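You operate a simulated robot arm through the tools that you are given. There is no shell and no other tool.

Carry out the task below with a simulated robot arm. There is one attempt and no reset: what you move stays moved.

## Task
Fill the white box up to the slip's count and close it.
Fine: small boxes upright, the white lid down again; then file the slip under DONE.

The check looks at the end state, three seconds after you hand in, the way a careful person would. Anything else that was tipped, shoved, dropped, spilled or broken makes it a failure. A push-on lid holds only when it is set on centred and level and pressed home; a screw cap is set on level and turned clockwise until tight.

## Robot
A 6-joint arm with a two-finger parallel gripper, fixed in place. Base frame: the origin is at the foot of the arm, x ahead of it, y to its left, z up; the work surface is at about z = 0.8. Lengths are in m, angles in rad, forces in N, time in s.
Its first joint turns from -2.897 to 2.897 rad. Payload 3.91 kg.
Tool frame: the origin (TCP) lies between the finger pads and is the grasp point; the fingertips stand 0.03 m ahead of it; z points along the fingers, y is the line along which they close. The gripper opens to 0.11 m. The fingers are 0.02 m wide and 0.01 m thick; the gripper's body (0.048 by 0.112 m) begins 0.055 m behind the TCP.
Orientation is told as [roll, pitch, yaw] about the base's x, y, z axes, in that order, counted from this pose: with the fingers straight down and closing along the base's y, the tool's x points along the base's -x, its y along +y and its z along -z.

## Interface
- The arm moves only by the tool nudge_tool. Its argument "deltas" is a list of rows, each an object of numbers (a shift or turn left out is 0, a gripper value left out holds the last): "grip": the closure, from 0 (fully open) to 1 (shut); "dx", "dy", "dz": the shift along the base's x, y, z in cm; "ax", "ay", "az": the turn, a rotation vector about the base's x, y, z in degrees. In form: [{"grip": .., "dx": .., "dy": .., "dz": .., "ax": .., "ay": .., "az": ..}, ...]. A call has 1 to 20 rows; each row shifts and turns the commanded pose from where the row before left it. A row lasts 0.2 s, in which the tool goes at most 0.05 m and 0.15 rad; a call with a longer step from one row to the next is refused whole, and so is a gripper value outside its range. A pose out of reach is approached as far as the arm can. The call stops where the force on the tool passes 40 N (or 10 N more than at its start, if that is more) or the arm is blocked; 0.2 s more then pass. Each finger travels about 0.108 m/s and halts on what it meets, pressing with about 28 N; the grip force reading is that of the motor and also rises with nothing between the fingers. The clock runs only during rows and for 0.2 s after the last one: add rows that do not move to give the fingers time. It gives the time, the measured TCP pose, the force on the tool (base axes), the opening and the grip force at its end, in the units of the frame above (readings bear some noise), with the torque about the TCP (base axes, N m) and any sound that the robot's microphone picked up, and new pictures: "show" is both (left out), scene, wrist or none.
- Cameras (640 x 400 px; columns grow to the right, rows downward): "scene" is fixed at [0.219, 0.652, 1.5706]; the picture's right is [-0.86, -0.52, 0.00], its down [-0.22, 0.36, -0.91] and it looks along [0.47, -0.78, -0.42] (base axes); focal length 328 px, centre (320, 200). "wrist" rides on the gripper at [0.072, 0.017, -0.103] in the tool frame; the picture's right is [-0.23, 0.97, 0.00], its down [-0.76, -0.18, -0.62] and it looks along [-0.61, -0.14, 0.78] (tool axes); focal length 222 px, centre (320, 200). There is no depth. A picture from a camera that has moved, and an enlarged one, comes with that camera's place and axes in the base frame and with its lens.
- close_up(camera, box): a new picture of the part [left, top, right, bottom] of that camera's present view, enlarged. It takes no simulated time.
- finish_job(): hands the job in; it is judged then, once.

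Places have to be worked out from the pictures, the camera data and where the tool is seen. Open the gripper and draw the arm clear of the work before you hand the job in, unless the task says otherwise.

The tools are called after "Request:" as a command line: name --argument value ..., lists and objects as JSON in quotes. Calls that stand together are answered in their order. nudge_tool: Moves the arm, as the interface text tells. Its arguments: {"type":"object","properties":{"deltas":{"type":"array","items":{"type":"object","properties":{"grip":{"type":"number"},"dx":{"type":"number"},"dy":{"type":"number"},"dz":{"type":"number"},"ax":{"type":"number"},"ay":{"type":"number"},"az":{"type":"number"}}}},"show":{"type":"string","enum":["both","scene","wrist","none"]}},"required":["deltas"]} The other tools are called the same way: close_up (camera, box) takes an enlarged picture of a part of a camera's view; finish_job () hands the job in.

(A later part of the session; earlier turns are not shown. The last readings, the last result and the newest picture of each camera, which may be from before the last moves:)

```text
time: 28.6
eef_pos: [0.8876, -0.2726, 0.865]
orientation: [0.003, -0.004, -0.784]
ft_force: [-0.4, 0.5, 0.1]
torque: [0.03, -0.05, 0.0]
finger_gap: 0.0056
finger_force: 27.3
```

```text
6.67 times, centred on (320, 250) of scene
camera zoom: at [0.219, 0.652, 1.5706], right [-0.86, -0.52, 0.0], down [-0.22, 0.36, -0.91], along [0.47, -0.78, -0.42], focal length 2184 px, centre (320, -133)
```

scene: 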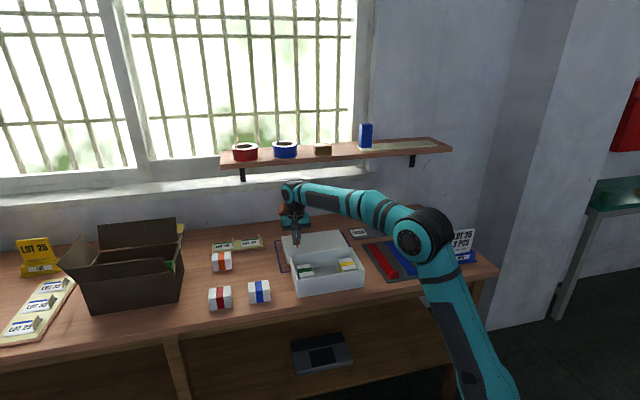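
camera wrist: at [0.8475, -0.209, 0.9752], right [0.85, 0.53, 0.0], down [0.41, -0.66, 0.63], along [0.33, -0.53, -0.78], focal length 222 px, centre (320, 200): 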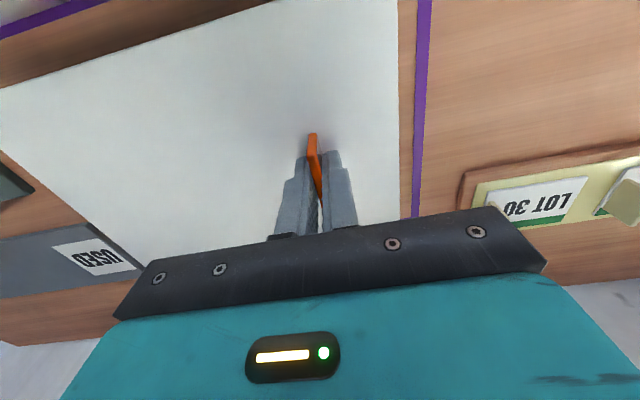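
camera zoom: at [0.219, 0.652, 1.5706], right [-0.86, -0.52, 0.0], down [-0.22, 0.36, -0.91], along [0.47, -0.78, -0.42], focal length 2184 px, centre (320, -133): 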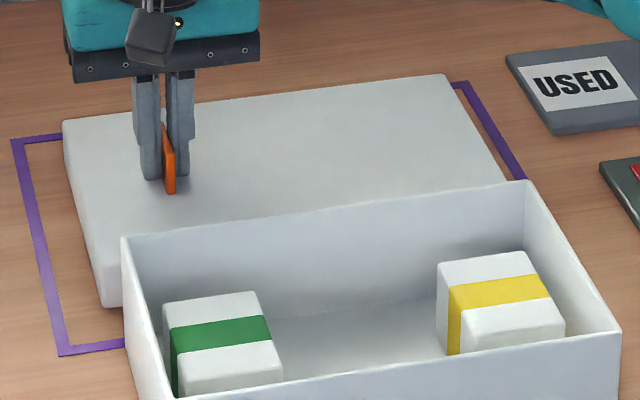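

Request:
nudge_tool --deltas '[{"dz": -0.2}, {"dz": -0.2}, {"dz": -0.2}, {}]' --show "none"

Request:
close_up --camera "scene" --box '[280, 220, 360, 280]'

```text
time: 29.6
eef_pos: [0.8879, -0.2733, 0.8599]
orientation: [0.004, -0.007, -0.783]
ft_force: [6.8, -1.6, 28.2]
torque: [-0.1, 0.04, 0.01]
finger_gap: 0.0055
finger_force: 28.6
```

```text
6.67 times, centred on (320, 250) of scene
camera zoom: at [0.219, 0.652, 1.5706], right [-0.86, -0.52, 0.0], down [-0.22, 0.36, -0.91], along [0.47, -0.78, -0.42], focal length 2184 px, centre (320, -133)
```

zoom: 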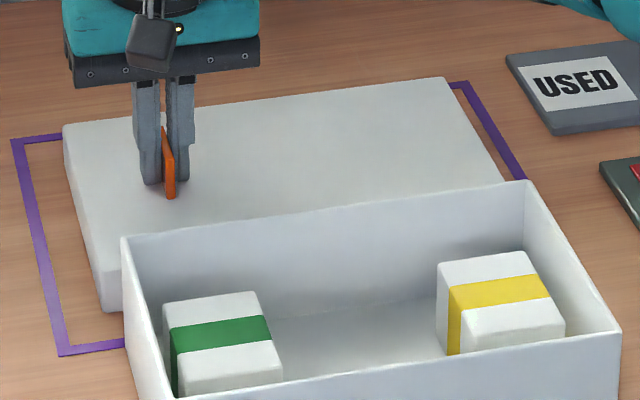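

The lid is on the table (28 N contact). I'll relieve the pressure, open the fingers and rise straight up.

Request:
nudge_tool --deltas '[{"dz": 0.15}, {"grip": 0.65}, {}, {"dz": 0.5}, {"dz": 1}, {"dz": 2}, {"dz": 3}, {"dz": 4}, {"dz": 4}, {"dz": 4}, {}]' --show "both"

Request:
close_up --camera "scene" --box '[270, 210, 370, 300]'

```text
time: 31.9
eef_pos: [0.8874, -0.271, 1.0438]
orientation: [0.002, -0.003, -0.783]
ft_force: [0.9, 0.1, -0.5]
torque: [0.02, 0.0, -0.01]
finger_gap: 0.0387
finger_force: 0.0
camera wrist: at [0.8477, -0.2075, 1.1462], right [0.85, 0.53, 0.0], down [0.41, -0.66, 0.63], along [0.33, -0.53, -0.78], focal length 222 px, centre (320, 200)
```

scene: 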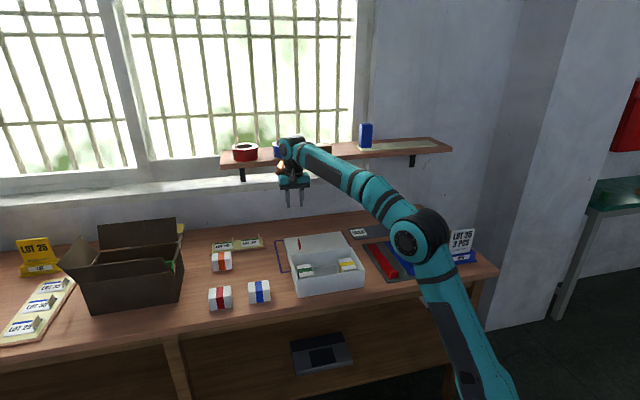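
wrist: 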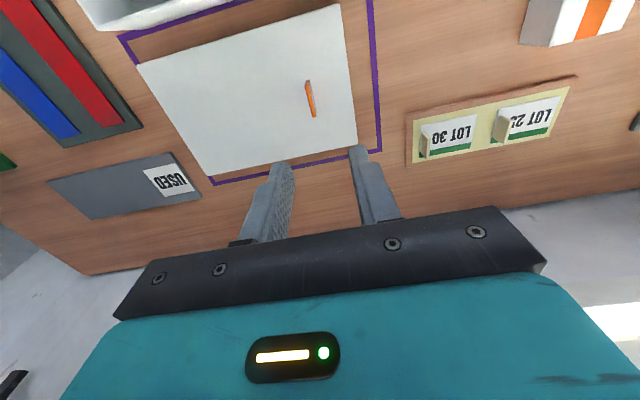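

```text
4.44 times, centred on (320, 255) of scene
camera zoom: at [0.219, 0.652, 1.5706], right [-0.86, -0.52, 0.0], down [-0.22, 0.36, -0.91], along [0.47, -0.78, -0.42], focal length 1456 px, centre (320, -44)
```

zoom: 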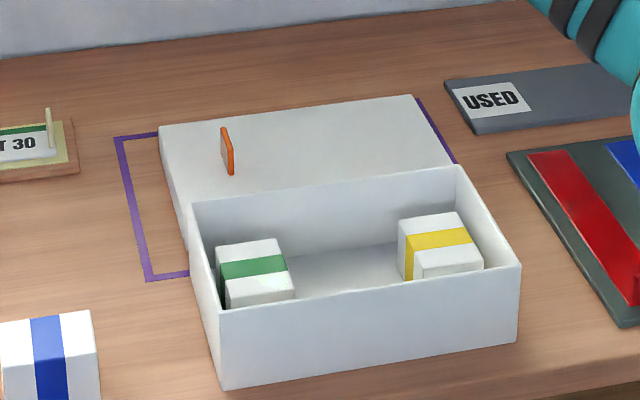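

Lid parked flat inside the outline. Now I'll move above the open white box to count what is inside.

Request:
nudge_tool --deltas '[{"dx": -3.3, "dy": 1.8, "dz": 1.0}, {"dx": -3.3, "dy": 1.8, "dz": 1.5}, {"dx": -3.3, "dy": 1.8, "dz": 1.5}, {"dx": -3.3, "dy": 1.8, "dz": 1.5}, {"dx": -3.3, "dy": 1.8, "dz": 1.5}, {"dx": -3.3, "dy": 1.8, "dz": 1.0}, {}]' --show "wrist"

Request:
close_up --camera "wrist" --box '[200, 0, 420, 180]'

Request:
close_up --camera "wrist" --box '[400, 0, 640, 200]'

```text
time: 33.5
eef_pos: [0.6902, -0.1638, 1.1246]
orientation: [0.001, -0.003, -0.785]
ft_force: [1.1, 0.7, 0.1]
torque: [-0.02, 0.01, 0.01]
finger_gap: 0.0387
finger_force: 0.2
camera wrist: at [0.6509, -0.0995, 1.2277], right [0.85, 0.53, 0.0], down [0.41, -0.66, 0.63], along [0.33, -0.53, -0.78], focal length 222 px, centre (320, 200)
```

wrist: 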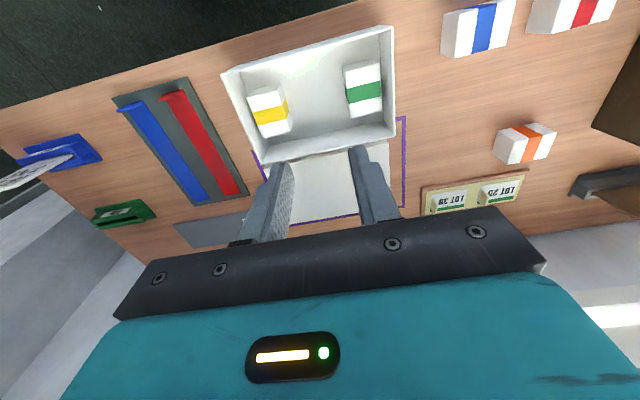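

```text
2.22 times, centred on (310, 90) of wrist
camera zoom: at [0.6509, -0.0995, 1.2277], right [0.85, 0.53, 0.0], down [0.41, -0.66, 0.63], along [0.33, -0.53, -0.78], focal length 494 px, centre (342, 444)
```

zoom: 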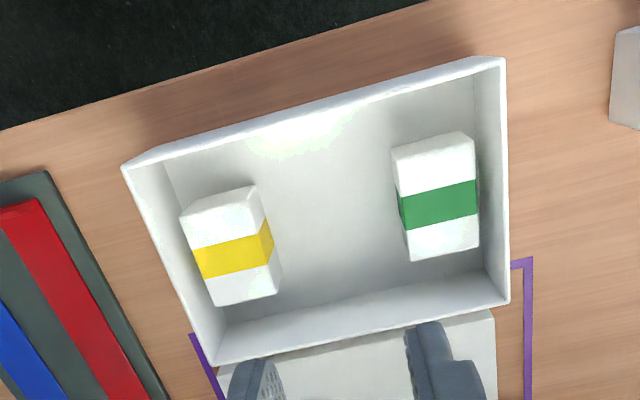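

```text
2.00 times, centred on (520, 100) of wrist
camera zoom: at [0.6509, -0.0995, 1.2277], right [0.85, 0.53, 0.0], down [0.41, -0.66, 0.63], along [0.33, -0.53, -0.78], focal length 444 px, centre (-80, 400)
```

zoom: 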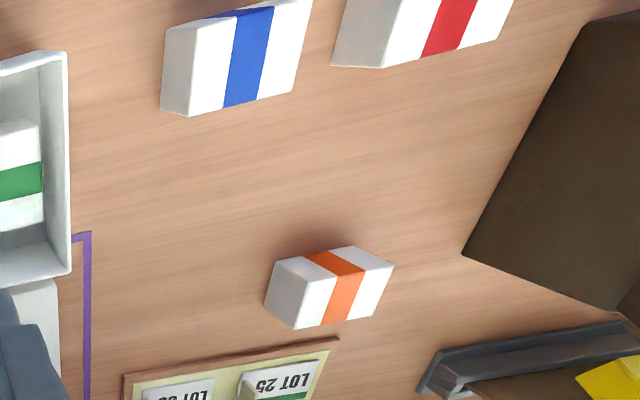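

Exactly two small boxes (yellow, green) are inside, so one more brings it to 3. The blue one, ~68 x 51 x 50 mm near (0.847, 0.011), is nearest and isolated. I'll zoom in to measure the free slot and the blue box.

Request:
close_up --camera "wrist" --box '[230, 30, 400, 150]'

Request:
close_up --camera "wrist" --box '[430, 0, 630, 70]'

Request:
close_up --camera "scene" --box '[195, 240, 375, 315]'

```text
3.33 times, centred on (315, 90) of wrist
camera zoom: at [0.6509, -0.0995, 1.2277], right [0.85, 0.53, 0.0], down [0.41, -0.66, 0.63], along [0.33, -0.53, -0.78], focal length 740 px, centre (337, 567)
```

zoom: 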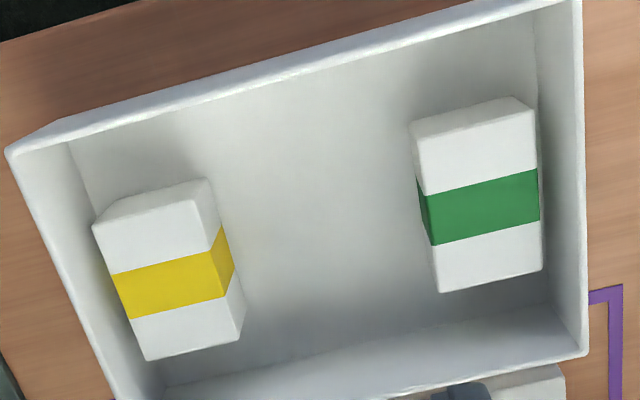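

```text
3.20 times, centred on (530, 35) of wrist
camera zoom: at [0.6509, -0.0995, 1.2277], right [0.85, 0.53, 0.0], down [0.41, -0.66, 0.63], along [0.33, -0.53, -0.78], focal length 711 px, centre (-352, 728)
```

zoom: 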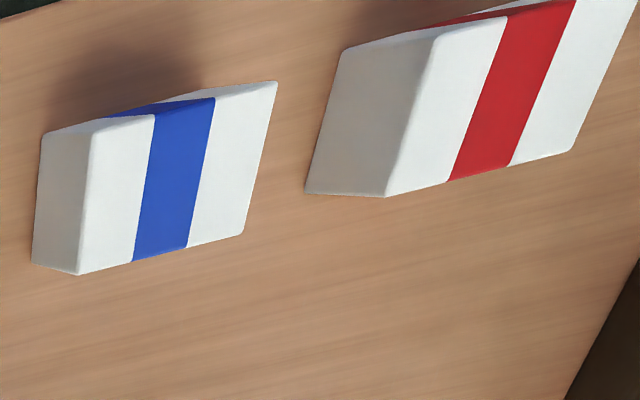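

```text
3.56 times, centred on (285, 278) of scene
camera zoom: at [0.219, 0.652, 1.5706], right [-0.86, -0.52, 0.0], down [-0.22, 0.36, -0.91], along [0.47, -0.78, -0.42], focal length 1165 px, centre (444, -76)
```

zoom: 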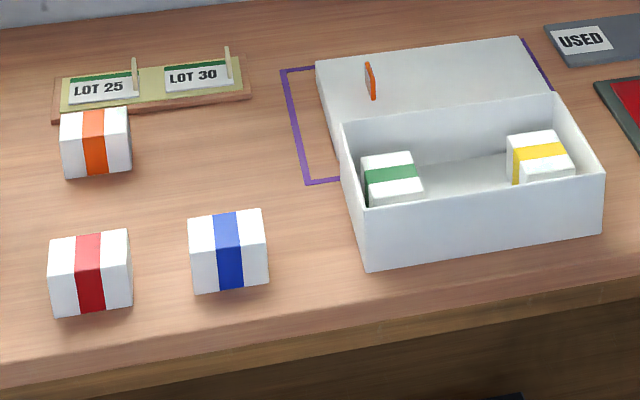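

Same-size boxes; the free middle slot spans ~106 mm. Plan: pick the blue box by its long ends (current yaw), rotate +90°, and set it in the middle slot aligned with the others. Moving above the blue box first.

Request:
nudge_tool --deltas '[{"dx": 1.94, "dy": 2.18, "dz": -0.5, "grip": 0.2}, {"dx": 1.94, "dy": 2.18, "dz": -1}, {"dx": 1.94, "dy": 2.18, "dz": -1}, {"dx": 1.94, "dy": 2.18, "dz": -1}, {"dx": 1.94, "dy": 2.18, "dz": -1}, {"dx": 1.94, "dy": 2.18, "dz": -1}, {"dx": 1.94, "dy": 2.18, "dz": -1}, {"dx": 1.94, "dy": 2.18, "dz": -1}, {}]' --show "both"

Request:
close_up --camera "wrist" --box '[240, 30, 440, 190]'

```text
time: 35.5
eef_pos: [0.8447, 0.0114, 1.0506]
orientation: [0.001, -0.005, -0.785]
ft_force: [0.1, -0.1, -0.4]
torque: [0.03, 0.03, 0.01]
finger_gap: 0.0881
finger_force: 0.1
camera wrist: at [0.8048, 0.0742, 1.153], right [0.85, 0.53, 0.0], down [0.41, -0.66, 0.63], along [0.33, -0.53, -0.78], focal length 222 px, centre (320, 200)
```

scene: 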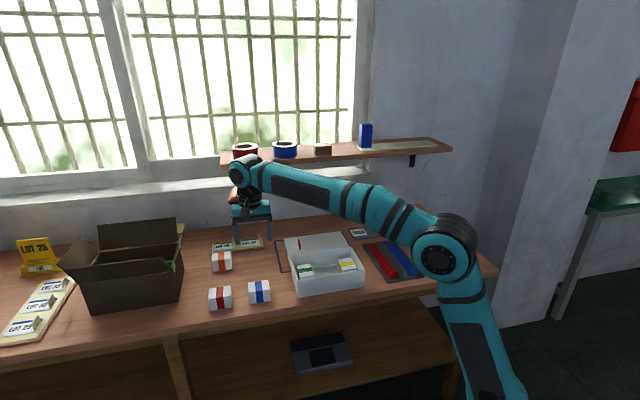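
wrist: 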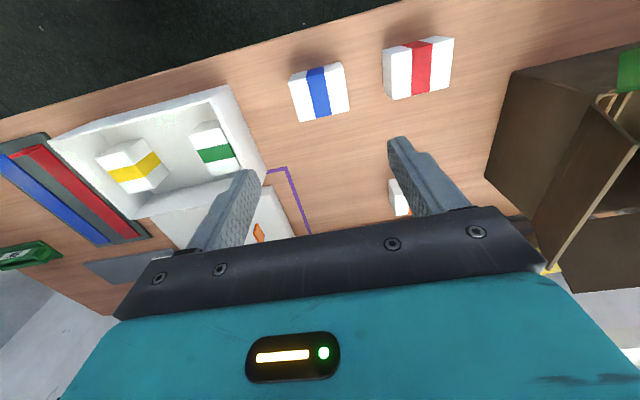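

```text
2.50 times, centred on (340, 110) of wrist
camera zoom: at [0.8048, 0.0742, 1.153], right [0.85, 0.53, 0.0], down [0.41, -0.66, 0.63], along [0.33, -0.53, -0.78], focal length 555 px, centre (270, 425)
```

zoom: 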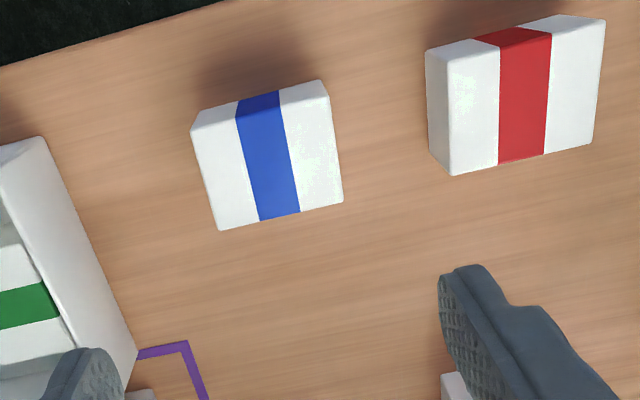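

Blue box centre computes to (0.8446, 0.0107), right under the TCP, aligned within 1°. Descending to mid-height and closing.

Request:
nudge_tool --deltas '[{"dz": -4}, {"dz": -4}, {"dz": -4}, {"dz": -3.5}, {"dz": -2.5}, {"dz": -1.5}, {"dz": -1}, {}]' --show "both"

Request:
close_up --camera "scene" --box '[200, 230, 300, 310]'

```text
time: 37.4
eef_pos: [0.8456, 0.0097, 0.8444]
orientation: [0.001, -0.002, -0.784]
ft_force: [0.2, 1.1, -1.1]
torque: [0.01, -0.02, -0.01]
finger_gap: 0.0882
finger_force: 0.0
camera wrist: at [0.8055, 0.073, 0.9477], right [0.85, 0.53, 0.0], down [0.41, -0.66, 0.63], along [0.33, -0.53, -0.78], focal length 222 px, centre (320, 200)
```

scene: 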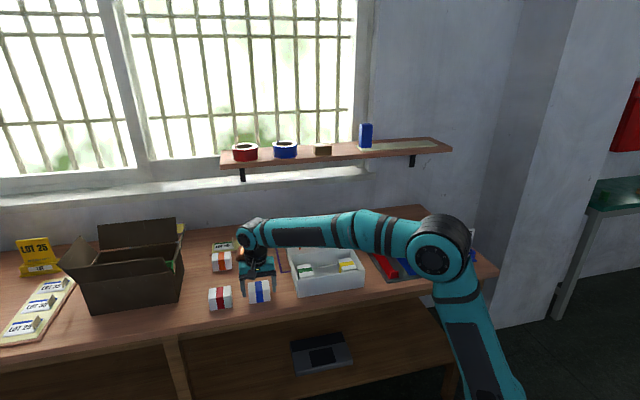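
wrist: 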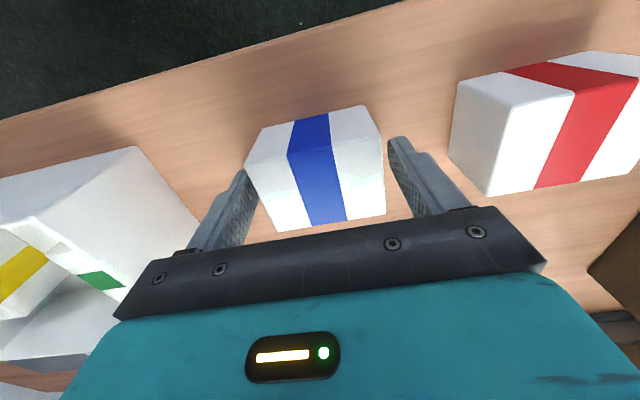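

```text
5.00 times, centred on (250, 270) of scene
camera zoom: at [0.219, 0.652, 1.5706], right [-0.86, -0.52, 0.0], down [-0.22, 0.36, -0.91], along [0.47, -0.78, -0.42], focal length 1638 px, centre (670, -150)
```

zoom: 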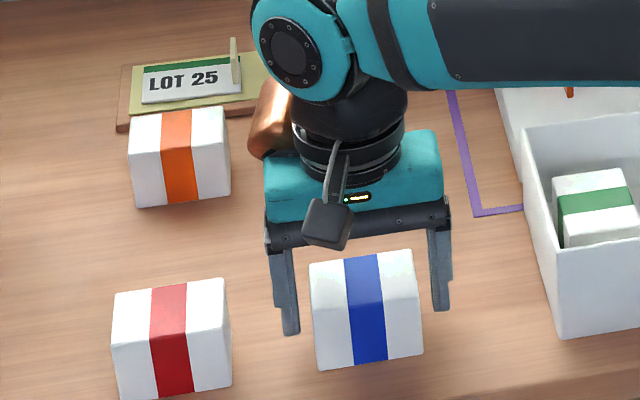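

Before closing, let me double check the finger-to-box alignment along the box depth in a tighter zoom.

Request:
close_up --camera "scene" --box '[235, 265, 295, 310]'

Request:
close_up --camera "wrist" --box '[170, 90, 470, 260]'

```text
8.89 times, centred on (265, 288) of scene
camera zoom: at [0.219, 0.652, 1.5706], right [-0.86, -0.52, 0.0], down [-0.22, 0.36, -0.91], along [0.47, -0.78, -0.42], focal length 2912 px, centre (809, -578)
```

zoom: 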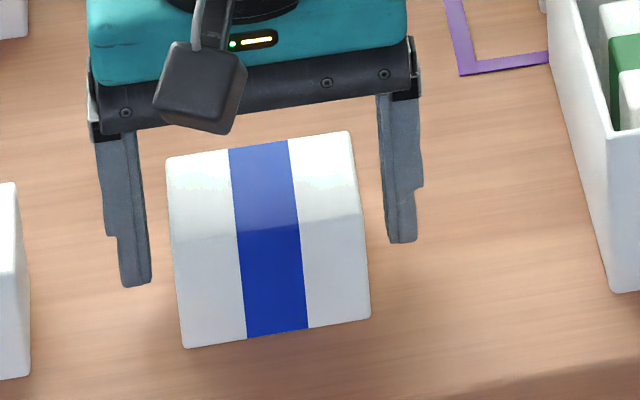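

```text
2.13 times, centred on (320, 175) of wrist
camera zoom: at [0.8055, 0.073, 0.9477], right [0.85, 0.53, 0.0], down [0.41, -0.66, 0.63], along [0.33, -0.53, -0.78], focal length 474 px, centre (320, 253)
```

zoom: 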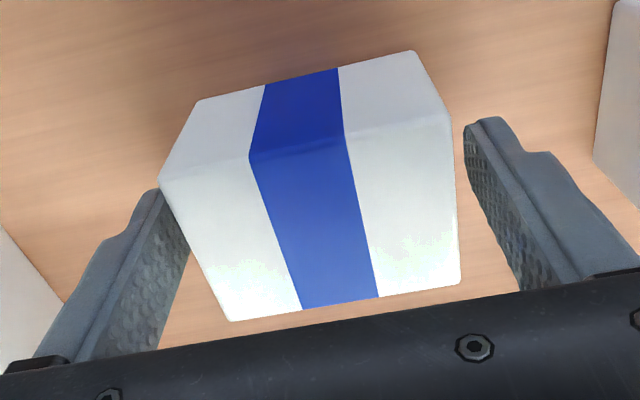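

The box is between the fingers with good overlap. Closing the gripper.

Request:
nudge_tool --deltas '[{"grip": 0.45}, {"grip": 1.0}, {}, {}]' --show "none"

Request:
close_up --camera "scene" --box '[235, 265, 295, 310]'

Request:
close_up --camera "wrist" --box '[170, 90, 470, 260]'

```text
time: 38.4
eef_pos: [0.8447, 0.0108, 0.8449]
orientation: [0.0, -0.003, -0.783]
ft_force: [-0.6, -0.4, 1.3]
torque: [0.0, 0.05, 0.0]
finger_gap: 0.0697
finger_force: 27.7
```

```text
8.89 times, centred on (265, 288) of scene
camera zoom: at [0.219, 0.652, 1.5706], right [-0.86, -0.52, 0.0], down [-0.22, 0.36, -0.91], along [0.47, -0.78, -0.42], focal length 2912 px, centre (809, -578)
```

zoom: 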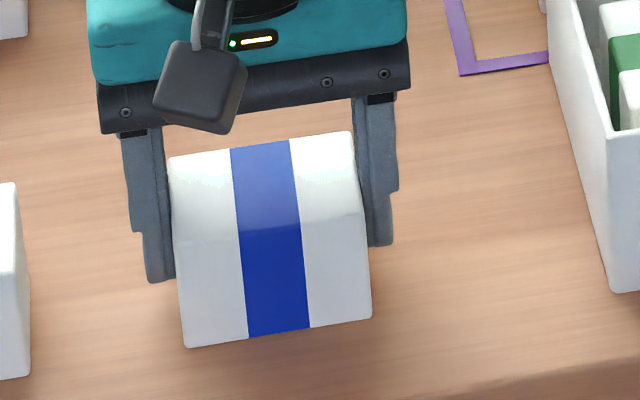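

```text
2.13 times, centred on (320, 175) of wrist
camera zoom: at [0.8055, 0.073, 0.9478], right [0.85, 0.53, 0.0], down [0.41, -0.66, 0.63], along [0.33, -0.53, -0.78], focal length 474 px, centre (320, 253)
```

zoom: 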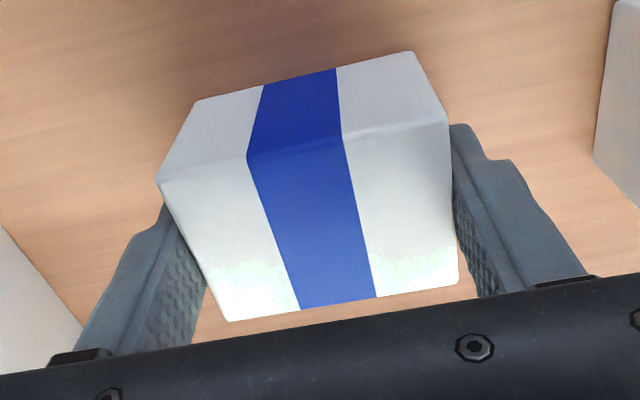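

Firm grip (69.7 mm, 28 N). Lifting the blue box.

Request:
nudge_tool --deltas '[{"dz": 0.3}, {"dz": 0.7}, {"dz": 1.5}, {"dz": 2.5}, {"dz": 3}, {"dz": 3}, {"dz": 2}, {"dz": 1}, {}]' --show "both"

```text
time: 40.4
eef_pos: [0.8445, 0.0085, 0.9841]
orientation: [0.001, -0.003, -0.783]
ft_force: [0.9, 0.3, -0.7]
torque: [-0.01, 0.03, 0.01]
finger_gap: 0.0694
finger_force: 28.4
camera wrist: at [0.8047, 0.0717, 1.0875], right [0.85, 0.53, 0.0], down [0.41, -0.66, 0.63], along [0.33, -0.53, -0.78], focal length 222 px, centre (320, 200)
```

scene: 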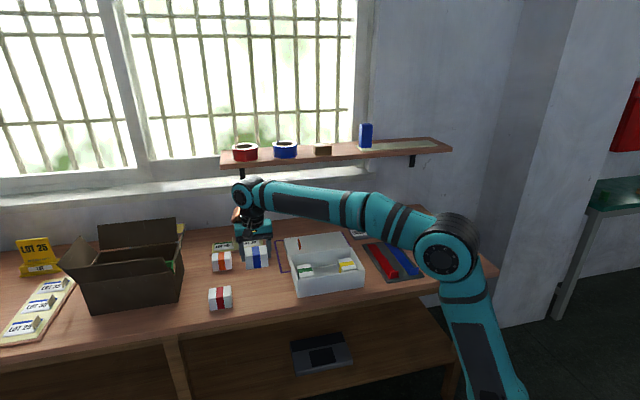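
wrist: 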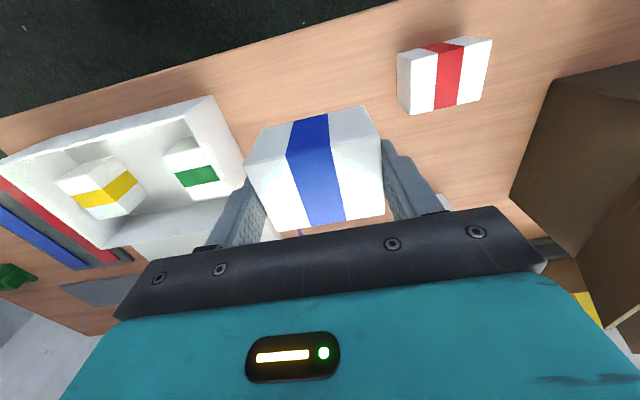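

Lifted cleanly. Now carrying over the middle slot (target TCP ≈ (0.6997, -0.1913)) while turning +90° so it matches the other two.

Request:
nudge_tool --deltas '[{"dx": -1.21, "dy": -1.68, "az": 7.5}, {"dx": -1.21, "dy": -1.68, "az": 7.5}, {"dx": -1.21, "dy": -1.68, "az": 7.5}, {"dx": -1.21, "dy": -1.68, "az": 7.5}, {"dx": -1.21, "dy": -1.68, "az": 7.5}, {"dx": -1.21, "dy": -1.68, "az": 7.5}, {"dx": -1.21, "dy": -1.68, "az": 7.5}, {"dx": -1.21, "dy": -1.68, "az": 7.5}, {"dx": -1.21, "dy": -1.68, "az": 7.5}, {"dx": -1.21, "dy": -1.68, "az": 7.5}, {"dx": -1.21, "dy": -1.68, "az": 7.5}, {"dx": -1.21, "dy": -1.68, "az": 7.5}, {}]' --show "both"

Request:
close_up --camera "scene" --box '[270, 200, 380, 300]'

Request:
close_up --camera "wrist" --box '[140, 0, 500, 260]'

```text
time: 43.1
eef_pos: [0.699, -0.1932, 0.9846]
orientation: [0.004, -0.002, 0.786]
ft_force: [-1.0, 0.7, -0.5]
torque: [0.0, -0.01, 0.01]
finger_gap: 0.0695
finger_force: 27.8
camera wrist: at [0.6363, -0.2323, 1.0878], right [-0.53, 0.85, 0.0], down [0.66, 0.41, 0.63], along [0.53, 0.33, -0.78], focal length 222 px, centre (320, 200)
```

scene: 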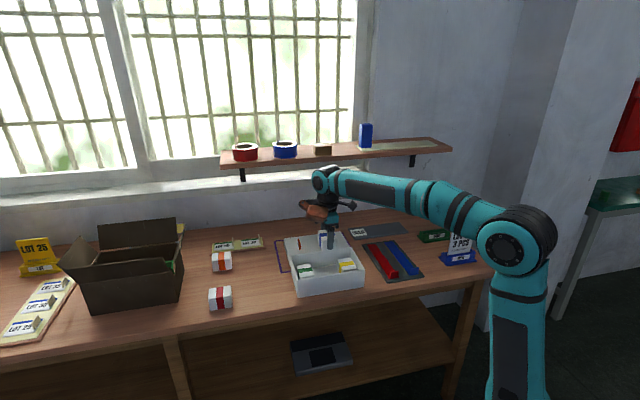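
wrist: 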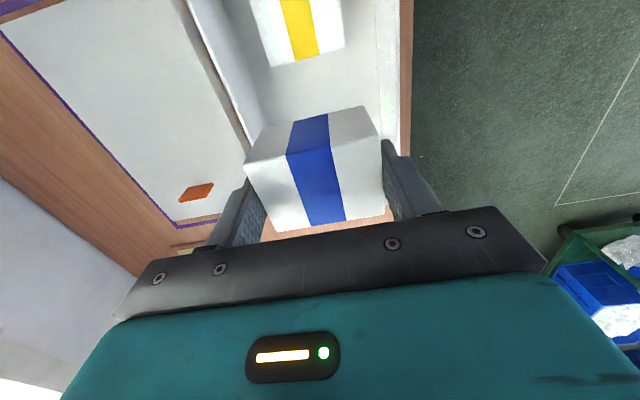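

```text
4.00 times, centred on (325, 250) of scene
camera zoom: at [0.219, 0.652, 1.5706], right [-0.86, -0.52, 0.0], down [-0.22, 0.36, -0.91], along [0.47, -0.78, -0.42], focal length 1310 px, centre (300, 0)
```

zoom: 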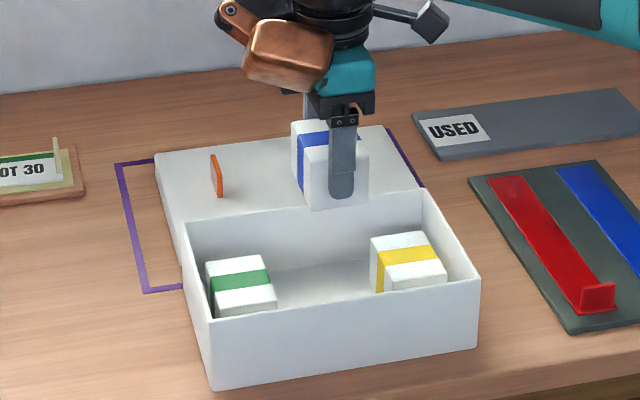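

```text
1.54 times, centred on (320, 130) of wrist
camera zoom: at [0.6363, -0.2323, 1.0878], right [-0.53, 0.85, 0.0], down [0.66, 0.41, 0.63], along [0.53, 0.33, -0.78], focal length 342 px, centre (320, 308)
```

zoom: 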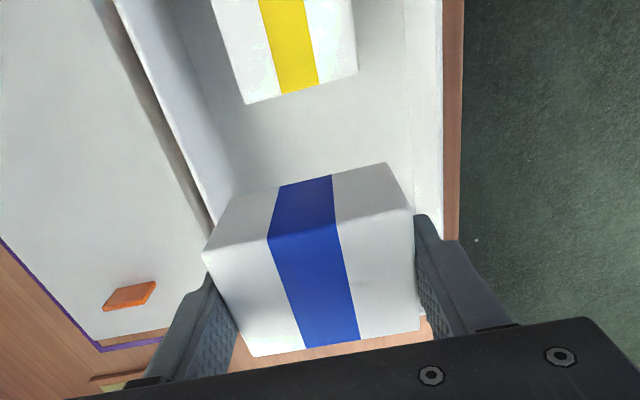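

Position is right over the middle slot (e1/e2 margins ≥ 25 mm each side). Descending into the box, slowing near the floor.

Request:
nudge_tool --deltas '[{"dz": -2}, {"dz": -2.5}, {"dz": -2.5}, {"dz": -2}, {"dz": -1.5}, {"dz": -1}, {"dz": -0.6}, {"dz": -0.4}, {"dz": -0.3}, {}]' --show "both"

Request:
close_up --camera "scene" --box '[270, 200, 380, 300]'

```text
time: 45.4
eef_pos: [0.6998, -0.192, 0.8562]
orientation: [0.002, -0.003, 0.788]
ft_force: [-0.2, 0.1, -1.1]
torque: [0.0, -0.02, -0.01]
finger_gap: 0.0694
finger_force: 28.3
camera wrist: at [0.6364, -0.232, 0.9594], right [-0.53, 0.85, 0.0], down [0.66, 0.41, 0.63], along [0.53, 0.33, -0.78], focal length 222 px, centre (320, 200)
```

scene: 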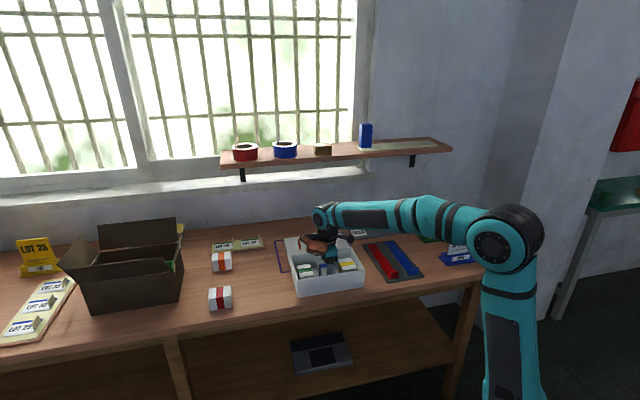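
wrist: 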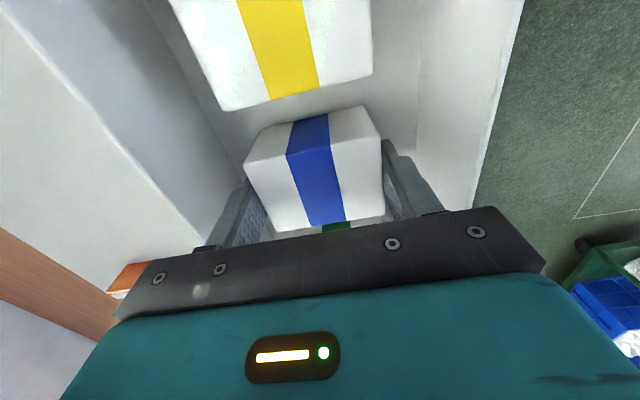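

```text
4.00 times, centred on (325, 250) of scene
camera zoom: at [0.219, 0.652, 1.5706], right [-0.86, -0.52, 0.0], down [-0.22, 0.36, -0.91], along [0.47, -0.78, -0.42], focal length 1310 px, centre (300, 0)
```

zoom: 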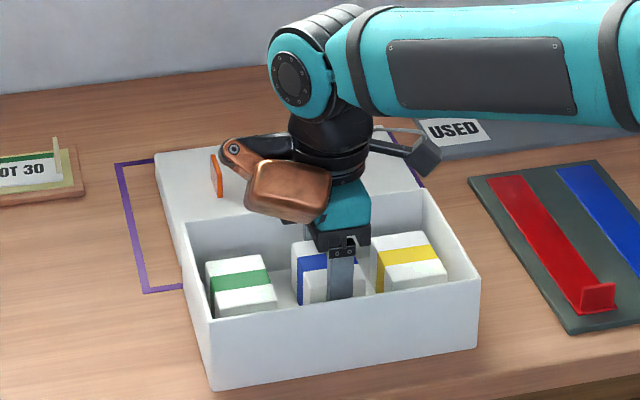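

Centred in the slot. Final few mm down to the floor.

Request:
nudge_tool --deltas '[{"dz": -0.2}, {"dz": -0.2}, {"dz": -0.15}, {"dz": -0.15}, {}]' --show "none"

```text
time: 46.5
eef_pos: [0.7001, -0.1915, 0.8516]
orientation: [0.002, -0.005, 0.787]
ft_force: [0.6, 0.4, 3.0]
torque: [-0.12, -0.11, 0.03]
finger_gap: 0.0696
finger_force: 28.4
```

Request:
nudge_tool --deltas '[{"dz": -0.1}, {"dz": -0.1}, {}]' --show "none"

```text
time: 47.4
eef_pos: [0.6994, -0.1919, 0.8494]
orientation: [0.0, -0.006, 0.788]
ft_force: [2.0, 1.4, 28.9]
torque: [-0.02, -0.02, 0.04]
finger_gap: 0.0697
finger_force: 28.5
```

The blue box is seated on the floor (29 N contact). Relieving, opening slightly and rising.

Request:
nudge_tool --deltas '[{"dz": 0.1}, {"grip": 0.22}, {}, {"dz": 0.5}, {"dz": 1.5}, {"dz": 2.5}, {"dz": 3.5}, {"dz": 4}, {"dz": 4}, {"dz": 3}, {}]' --show "both"

Request:
close_up --camera "scene" --box '[270, 200, 380, 300]'

Request:
close_up --camera "wrist" --box '[140, 0, 500, 260]'

```text
time: 49.8
eef_pos: [0.6993, -0.1913, 1.0396]
orientation: [0.004, -0.003, 0.786]
ft_force: [0.5, 0.2, 0.5]
torque: [0.0, 0.02, 0.0]
finger_gap: 0.0857
finger_force: 0.0
camera wrist: at [0.6358, -0.2316, 1.1421], right [-0.53, 0.85, 0.0], down [0.66, 0.41, 0.63], along [0.53, 0.33, -0.78], focal length 222 px, centre (320, 200)
```

scene: 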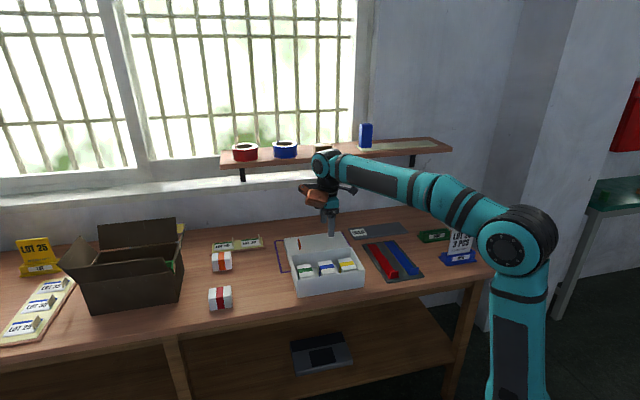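
wrist: 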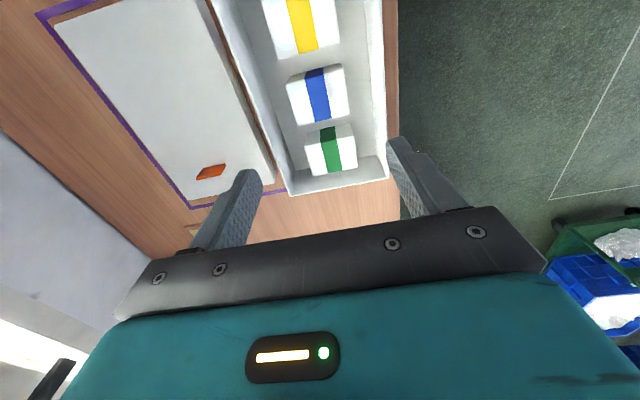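

```text
4.00 times, centred on (325, 250) of scene
camera zoom: at [0.219, 0.652, 1.5706], right [-0.86, -0.52, 0.0], down [-0.22, 0.36, -0.91], along [0.47, -0.78, -0.42], focal length 1310 px, centre (300, 0)
```

zoom: 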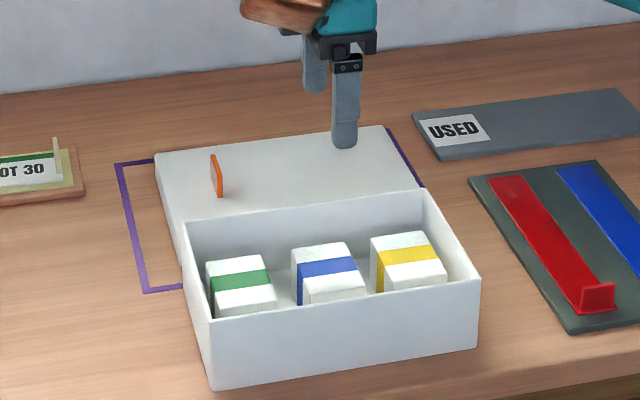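

```text
1.54 times, centred on (320, 130) of wrist
camera zoom: at [0.6358, -0.2316, 1.1421], right [-0.53, 0.85, 0.0], down [0.66, 0.41, 0.63], along [0.53, 0.33, -0.78], focal length 342 px, centre (320, 308)
```

zoom: 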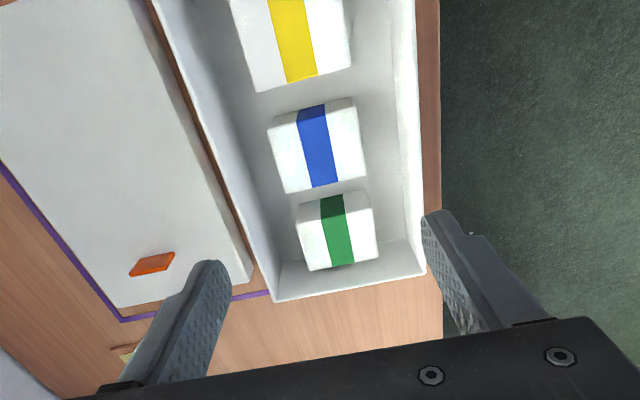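

Three upright boxes (yellow, blue, green) now sit in the white box. Next I return to the exact lid release pose (commanded offsets +18.8, -8.08 cm, -90°) to re-grip the tab.

Request:
nudge_tool --deltas '[{"dx": 1.6, "dy": -0.68, "az": -7.5, "grip": 0.65}, {"dx": 1.6, "dy": -0.68, "az": -7.5}, {"dx": 1.6, "dy": -0.68, "az": -7.5}, {"dx": 1.6, "dy": -0.68, "az": -7.5}, {"dx": 1.6, "dy": -0.68, "az": -7.5}, {"dx": 1.6, "dy": -0.68, "az": -7.5}, {"dx": 1.6, "dy": -0.68, "az": -7.5}, {"dx": 1.6, "dy": -0.68, "az": -7.5}, {"dx": 1.5, "dy": -0.66, "az": -7.5}, {"dx": 1.5, "dy": -0.66, "az": -7.5}, {"dx": 1.5, "dy": -0.66, "az": -7.5}, {"dx": 1.5, "dy": -0.66, "az": -7.5}, {}]' --show "both"

Request:
close_up --camera "wrist" --box '[240, 40, 400, 180]'

```text
time: 52.5
eef_pos: [0.8874, -0.2737, 1.0403]
orientation: [0.002, -0.003, -0.787]
ft_force: [1.0, 0.3, -0.2]
torque: [-0.03, 0.01, 0.0]
finger_gap: 0.0384
finger_force: 0.1
camera wrist: at [0.8479, -0.2093, 1.1415], right [0.85, 0.53, 0.0], down [0.41, -0.66, 0.63], along [0.33, -0.53, -0.78], focal length 222 px, centre (320, 200)
```

scene: 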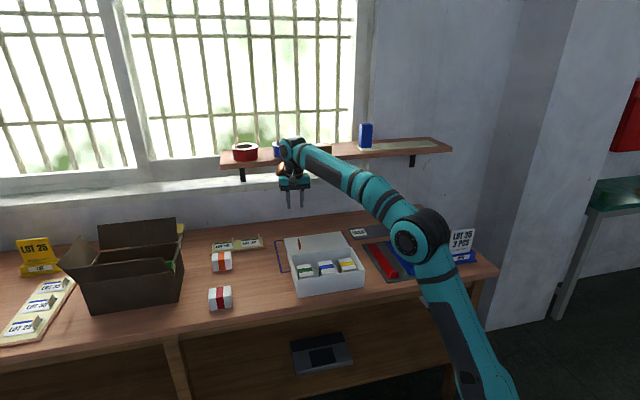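
wrist: 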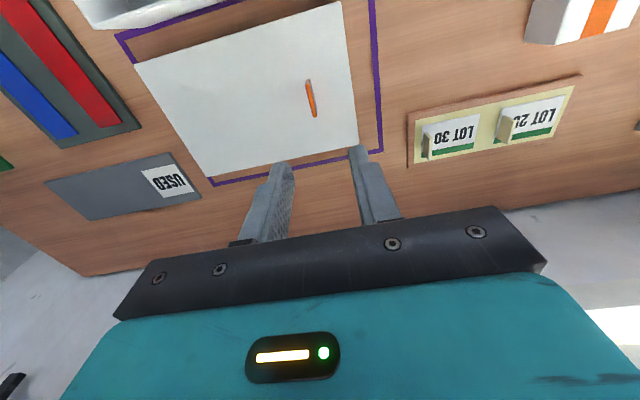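

```text
2.86 times, centred on (320, 110) of wrist
camera zoom: at [0.8479, -0.2093, 1.1415], right [0.85, 0.53, 0.0], down [0.41, -0.66, 0.63], along [0.33, -0.53, -0.78], focal length 635 px, centre (320, 457)
```

zoom: 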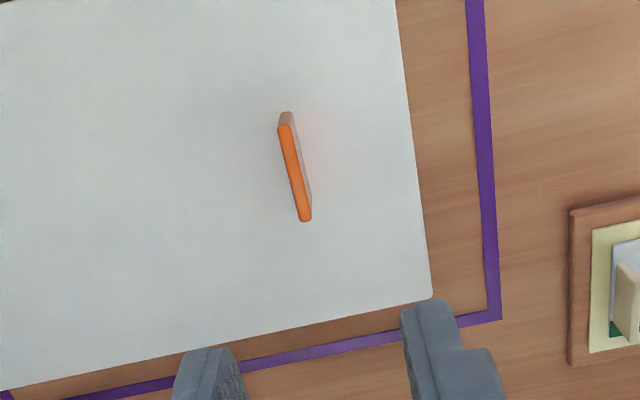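

The tab appears at the same place in the view as at release. Descending 17.9 cm to the same grip height and closing.

Request:
nudge_tool --deltas '[{"dz": -4}, {"dz": -4}, {"dz": -4}, {"dz": -3}, {"dz": -1.5}, {"dz": -0.8}, {"dz": -0.4}, {"dz": -0.2}, {}, {"grip": 1.0}, {}, {}, {}]' --show "wrist"

Request:
close_up --camera "scene" --box '[280, 220, 360, 280]'

Request:
close_up --camera "wrist" --box '[260, 110, 380, 240]'

```text
time: 55.4
eef_pos: [0.8884, -0.2722, 0.8601]
orientation: [0.002, -0.004, -0.785]
ft_force: [0.3, -0.6, 1.1]
torque: [0.02, 0.12, 0.01]
finger_gap: 0.0054
finger_force: 27.9
camera wrist: at [0.8475, -0.2092, 0.9627], right [0.85, 0.53, 0.0], down [0.41, -0.66, 0.63], along [0.33, -0.53, -0.78], focal length 222 px, centre (320, 200)
```

wrist: 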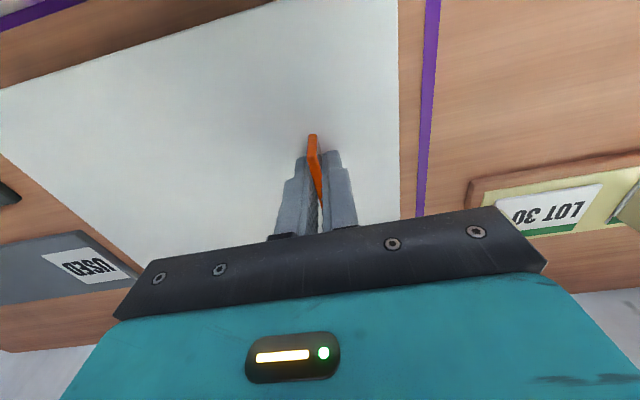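

```text
6.67 times, centred on (320, 250) of scene
camera zoom: at [0.219, 0.652, 1.5706], right [-0.86, -0.52, 0.0], down [-0.22, 0.36, -0.91], along [0.47, -0.78, -0.42], focal length 2184 px, centre (320, -133)
```

zoom: 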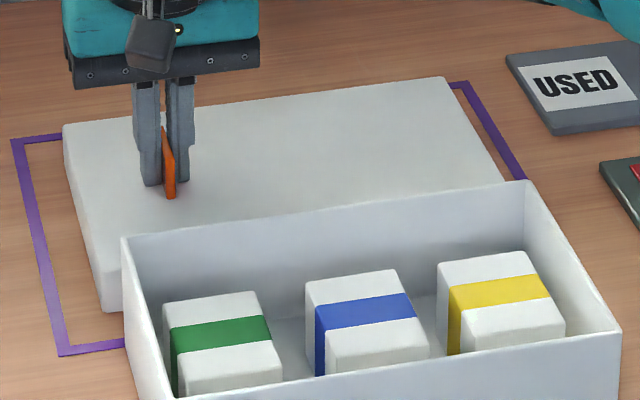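

```text
3.08 times, centred on (320, 175) of wrist
camera zoom: at [0.8475, -0.2092, 0.9627], right [0.85, 0.53, 0.0], down [0.41, -0.66, 0.63], along [0.33, -0.53, -0.78], focal length 684 px, centre (320, 277)
```

zoom: 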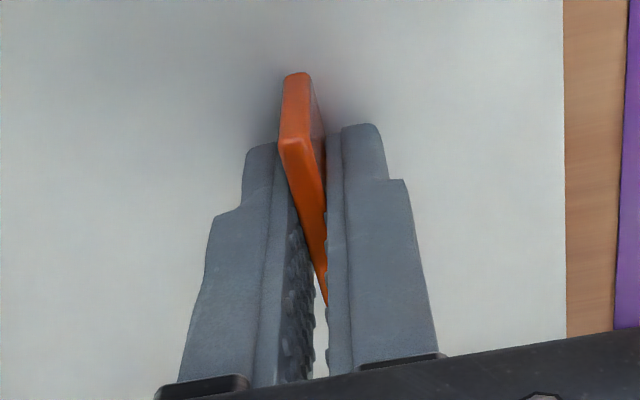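

Grip is identical to before. Lifting the lid gently back up.

Request:
nudge_tool --deltas '[{"dz": 0.15}, {"dz": 0.2}, {"dz": 0.3}, {"dz": 0.4}, {"dz": 0.5}, {"dz": 0.6}, {"dz": 0.7}, {"dz": 0.8}, {"dz": 0.8}, {"dz": 0.8}, {"dz": 0.8}, {"dz": 0.8}, {"dz": 0.8}, {"dz": 0.8}, {"dz": 0.8}, {"dz": 0.8}, {"dz": 0.8}, {"dz": 0.65}, {"dz": 0.5}, {}]' --show "both"

Request:
close_up --camera "scene" --box '[270, 200, 380, 300]'

```text
time: 59.5
eef_pos: [0.8865, -0.2724, 0.9808]
orientation: [0.0, -0.004, -0.784]
ft_force: [-0.3, -0.2, -0.4]
torque: [0.03, -0.05, 0.01]
finger_gap: 0.0056
finger_force: 28.3
camera wrist: at [0.8474, -0.2097, 1.0826], right [0.85, 0.53, 0.0], down [0.41, -0.66, 0.63], along [0.33, -0.53, -0.78], focal length 222 px, centre (320, 200)
```

scene: 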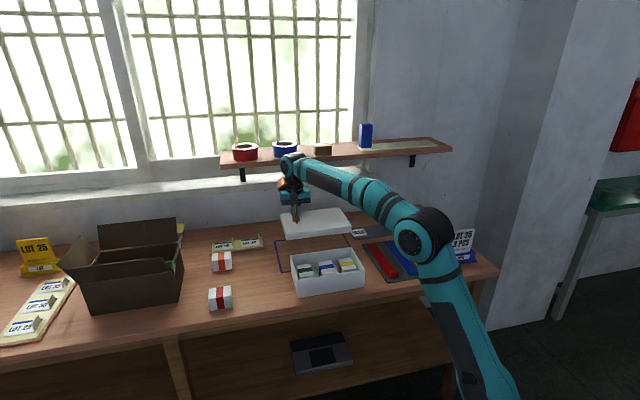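
wrist: 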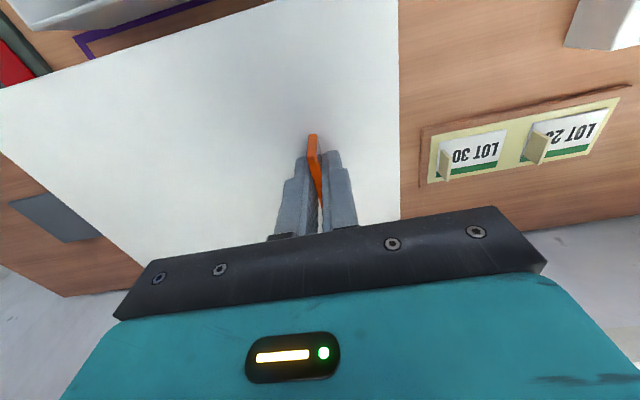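

```text
4.00 times, centred on (325, 250) of scene
camera zoom: at [0.219, 0.652, 1.5706], right [-0.86, -0.52, 0.0], down [-0.22, 0.36, -0.91], along [0.47, -0.78, -0.42], focal length 1310 px, centre (300, 0)
```

zoom: 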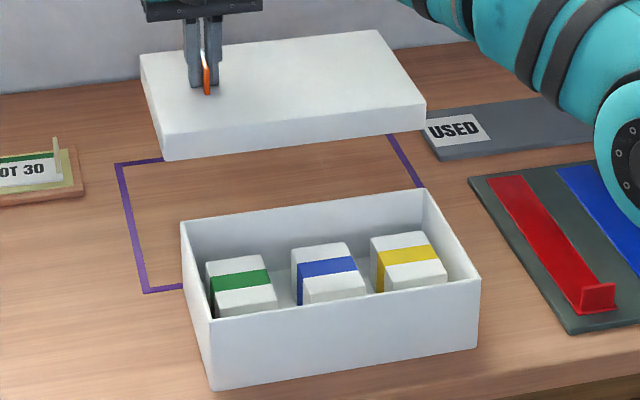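

Lid is lifted level. Carrying it back over the box by the exact reverse offset (-13.4, +13.4 cm).

Request:
nudge_tool --deltas '[{"dx": -0.4, "dy": 0.4}, {"dx": -0.8, "dy": 0.8}, {"dx": -1, "dy": 1}, {"dx": -1, "dy": 1}, {"dx": -1, "dy": 1}, {"dx": -1, "dy": 1}, {"dx": -1, "dy": 1}, {"dx": -1, "dy": 1}, {"dx": -1, "dy": 1}, {"dx": -1, "dy": 1}, {"dx": -1, "dy": 1}, {"dx": -1, "dy": 1}, {"dx": -1, "dy": 1}, {"dx": -0.8, "dy": 0.8}, {"dx": -0.4, "dy": 0.4}, {}, {}]' --show "both"

Request:
close_up --camera "scene" --box '[280, 220, 375, 300]'

```text
time: 63.1
eef_pos: [0.7527, -0.1378, 0.98]
orientation: [0.001, -0.004, -0.783]
ft_force: [0.4, 0.0, -0.5]
torque: [0.04, -0.03, 0.02]
finger_gap: 0.0054
finger_force: 28.4
camera wrist: at [0.7136, -0.0747, 1.0825], right [0.85, 0.53, 0.0], down [0.41, -0.66, 0.63], along [0.33, -0.53, -0.78], focal length 222 px, centre (320, 200)
```

scene: 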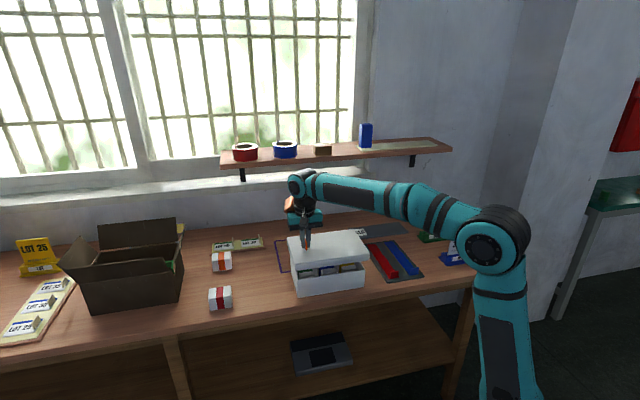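
wrist: 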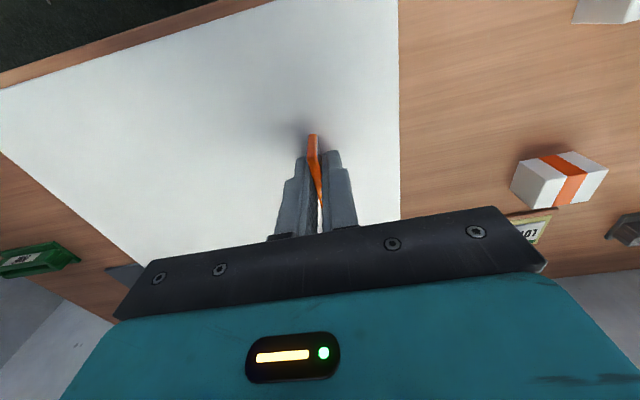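

```text
5.00 times, centred on (328, 260) of scene
camera zoom: at [0.219, 0.652, 1.5706], right [-0.86, -0.52, 0.0], down [-0.22, 0.36, -0.91], along [0.47, -0.78, -0.42], focal length 1638 px, centre (282, -100)
```

zoom: 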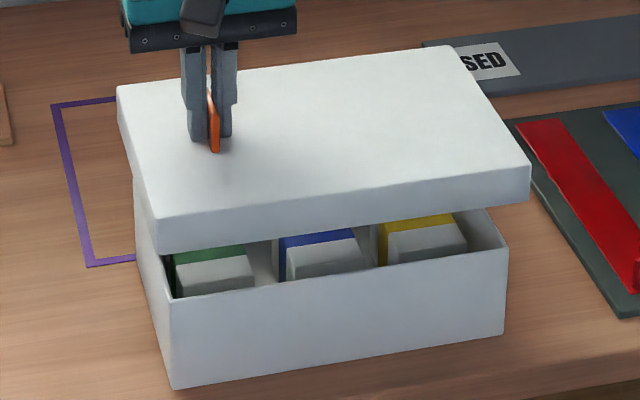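

Lid is back above the box; the view of the lid in the gripper is unchanged. Lower to just above the rim (z≈0.96) and compare with the earlier lift-off picture.

Request:
nudge_tool --deltas '[{"dz": -0.5}, {"dz": -0.5}, {"dz": -0.5}, {"dz": -0.5}, {}]' --show "wrist"

Request:
close_up --camera "scene" --box '[280, 225, 375, 300]'

```text
time: 64.3
eef_pos: [0.7541, -0.1368, 0.9597]
orientation: [0.002, -0.004, -0.783]
ft_force: [0.4, -0.7, -1.0]
torque: [0.03, -0.05, 0.01]
finger_gap: 0.0053
finger_force: 27.8
camera wrist: at [0.7144, -0.0753, 1.0621], right [0.85, 0.53, 0.0], down [0.41, -0.66, 0.63], along [0.33, -0.53, -0.78], focal length 222 px, centre (320, 200)
```

wrist: 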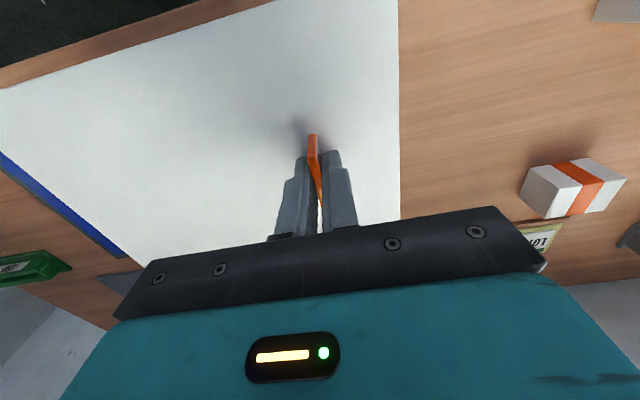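

```text
5.33 times, centred on (328, 262) of scene
camera zoom: at [0.219, 0.652, 1.5706], right [-0.86, -0.52, 0.0], down [-0.22, 0.36, -0.91], along [0.47, -0.78, -0.42], focal length 1747 px, centre (280, -133)
```

zoom: 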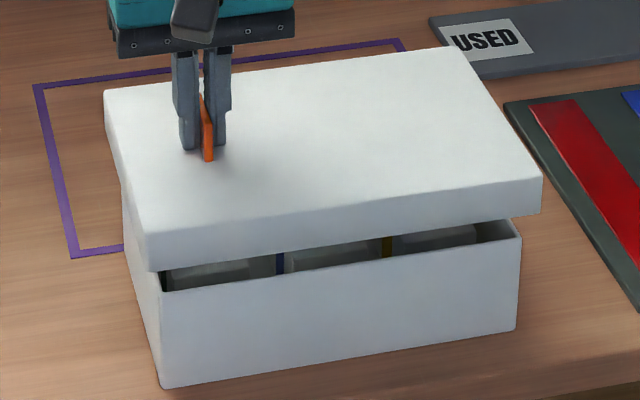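

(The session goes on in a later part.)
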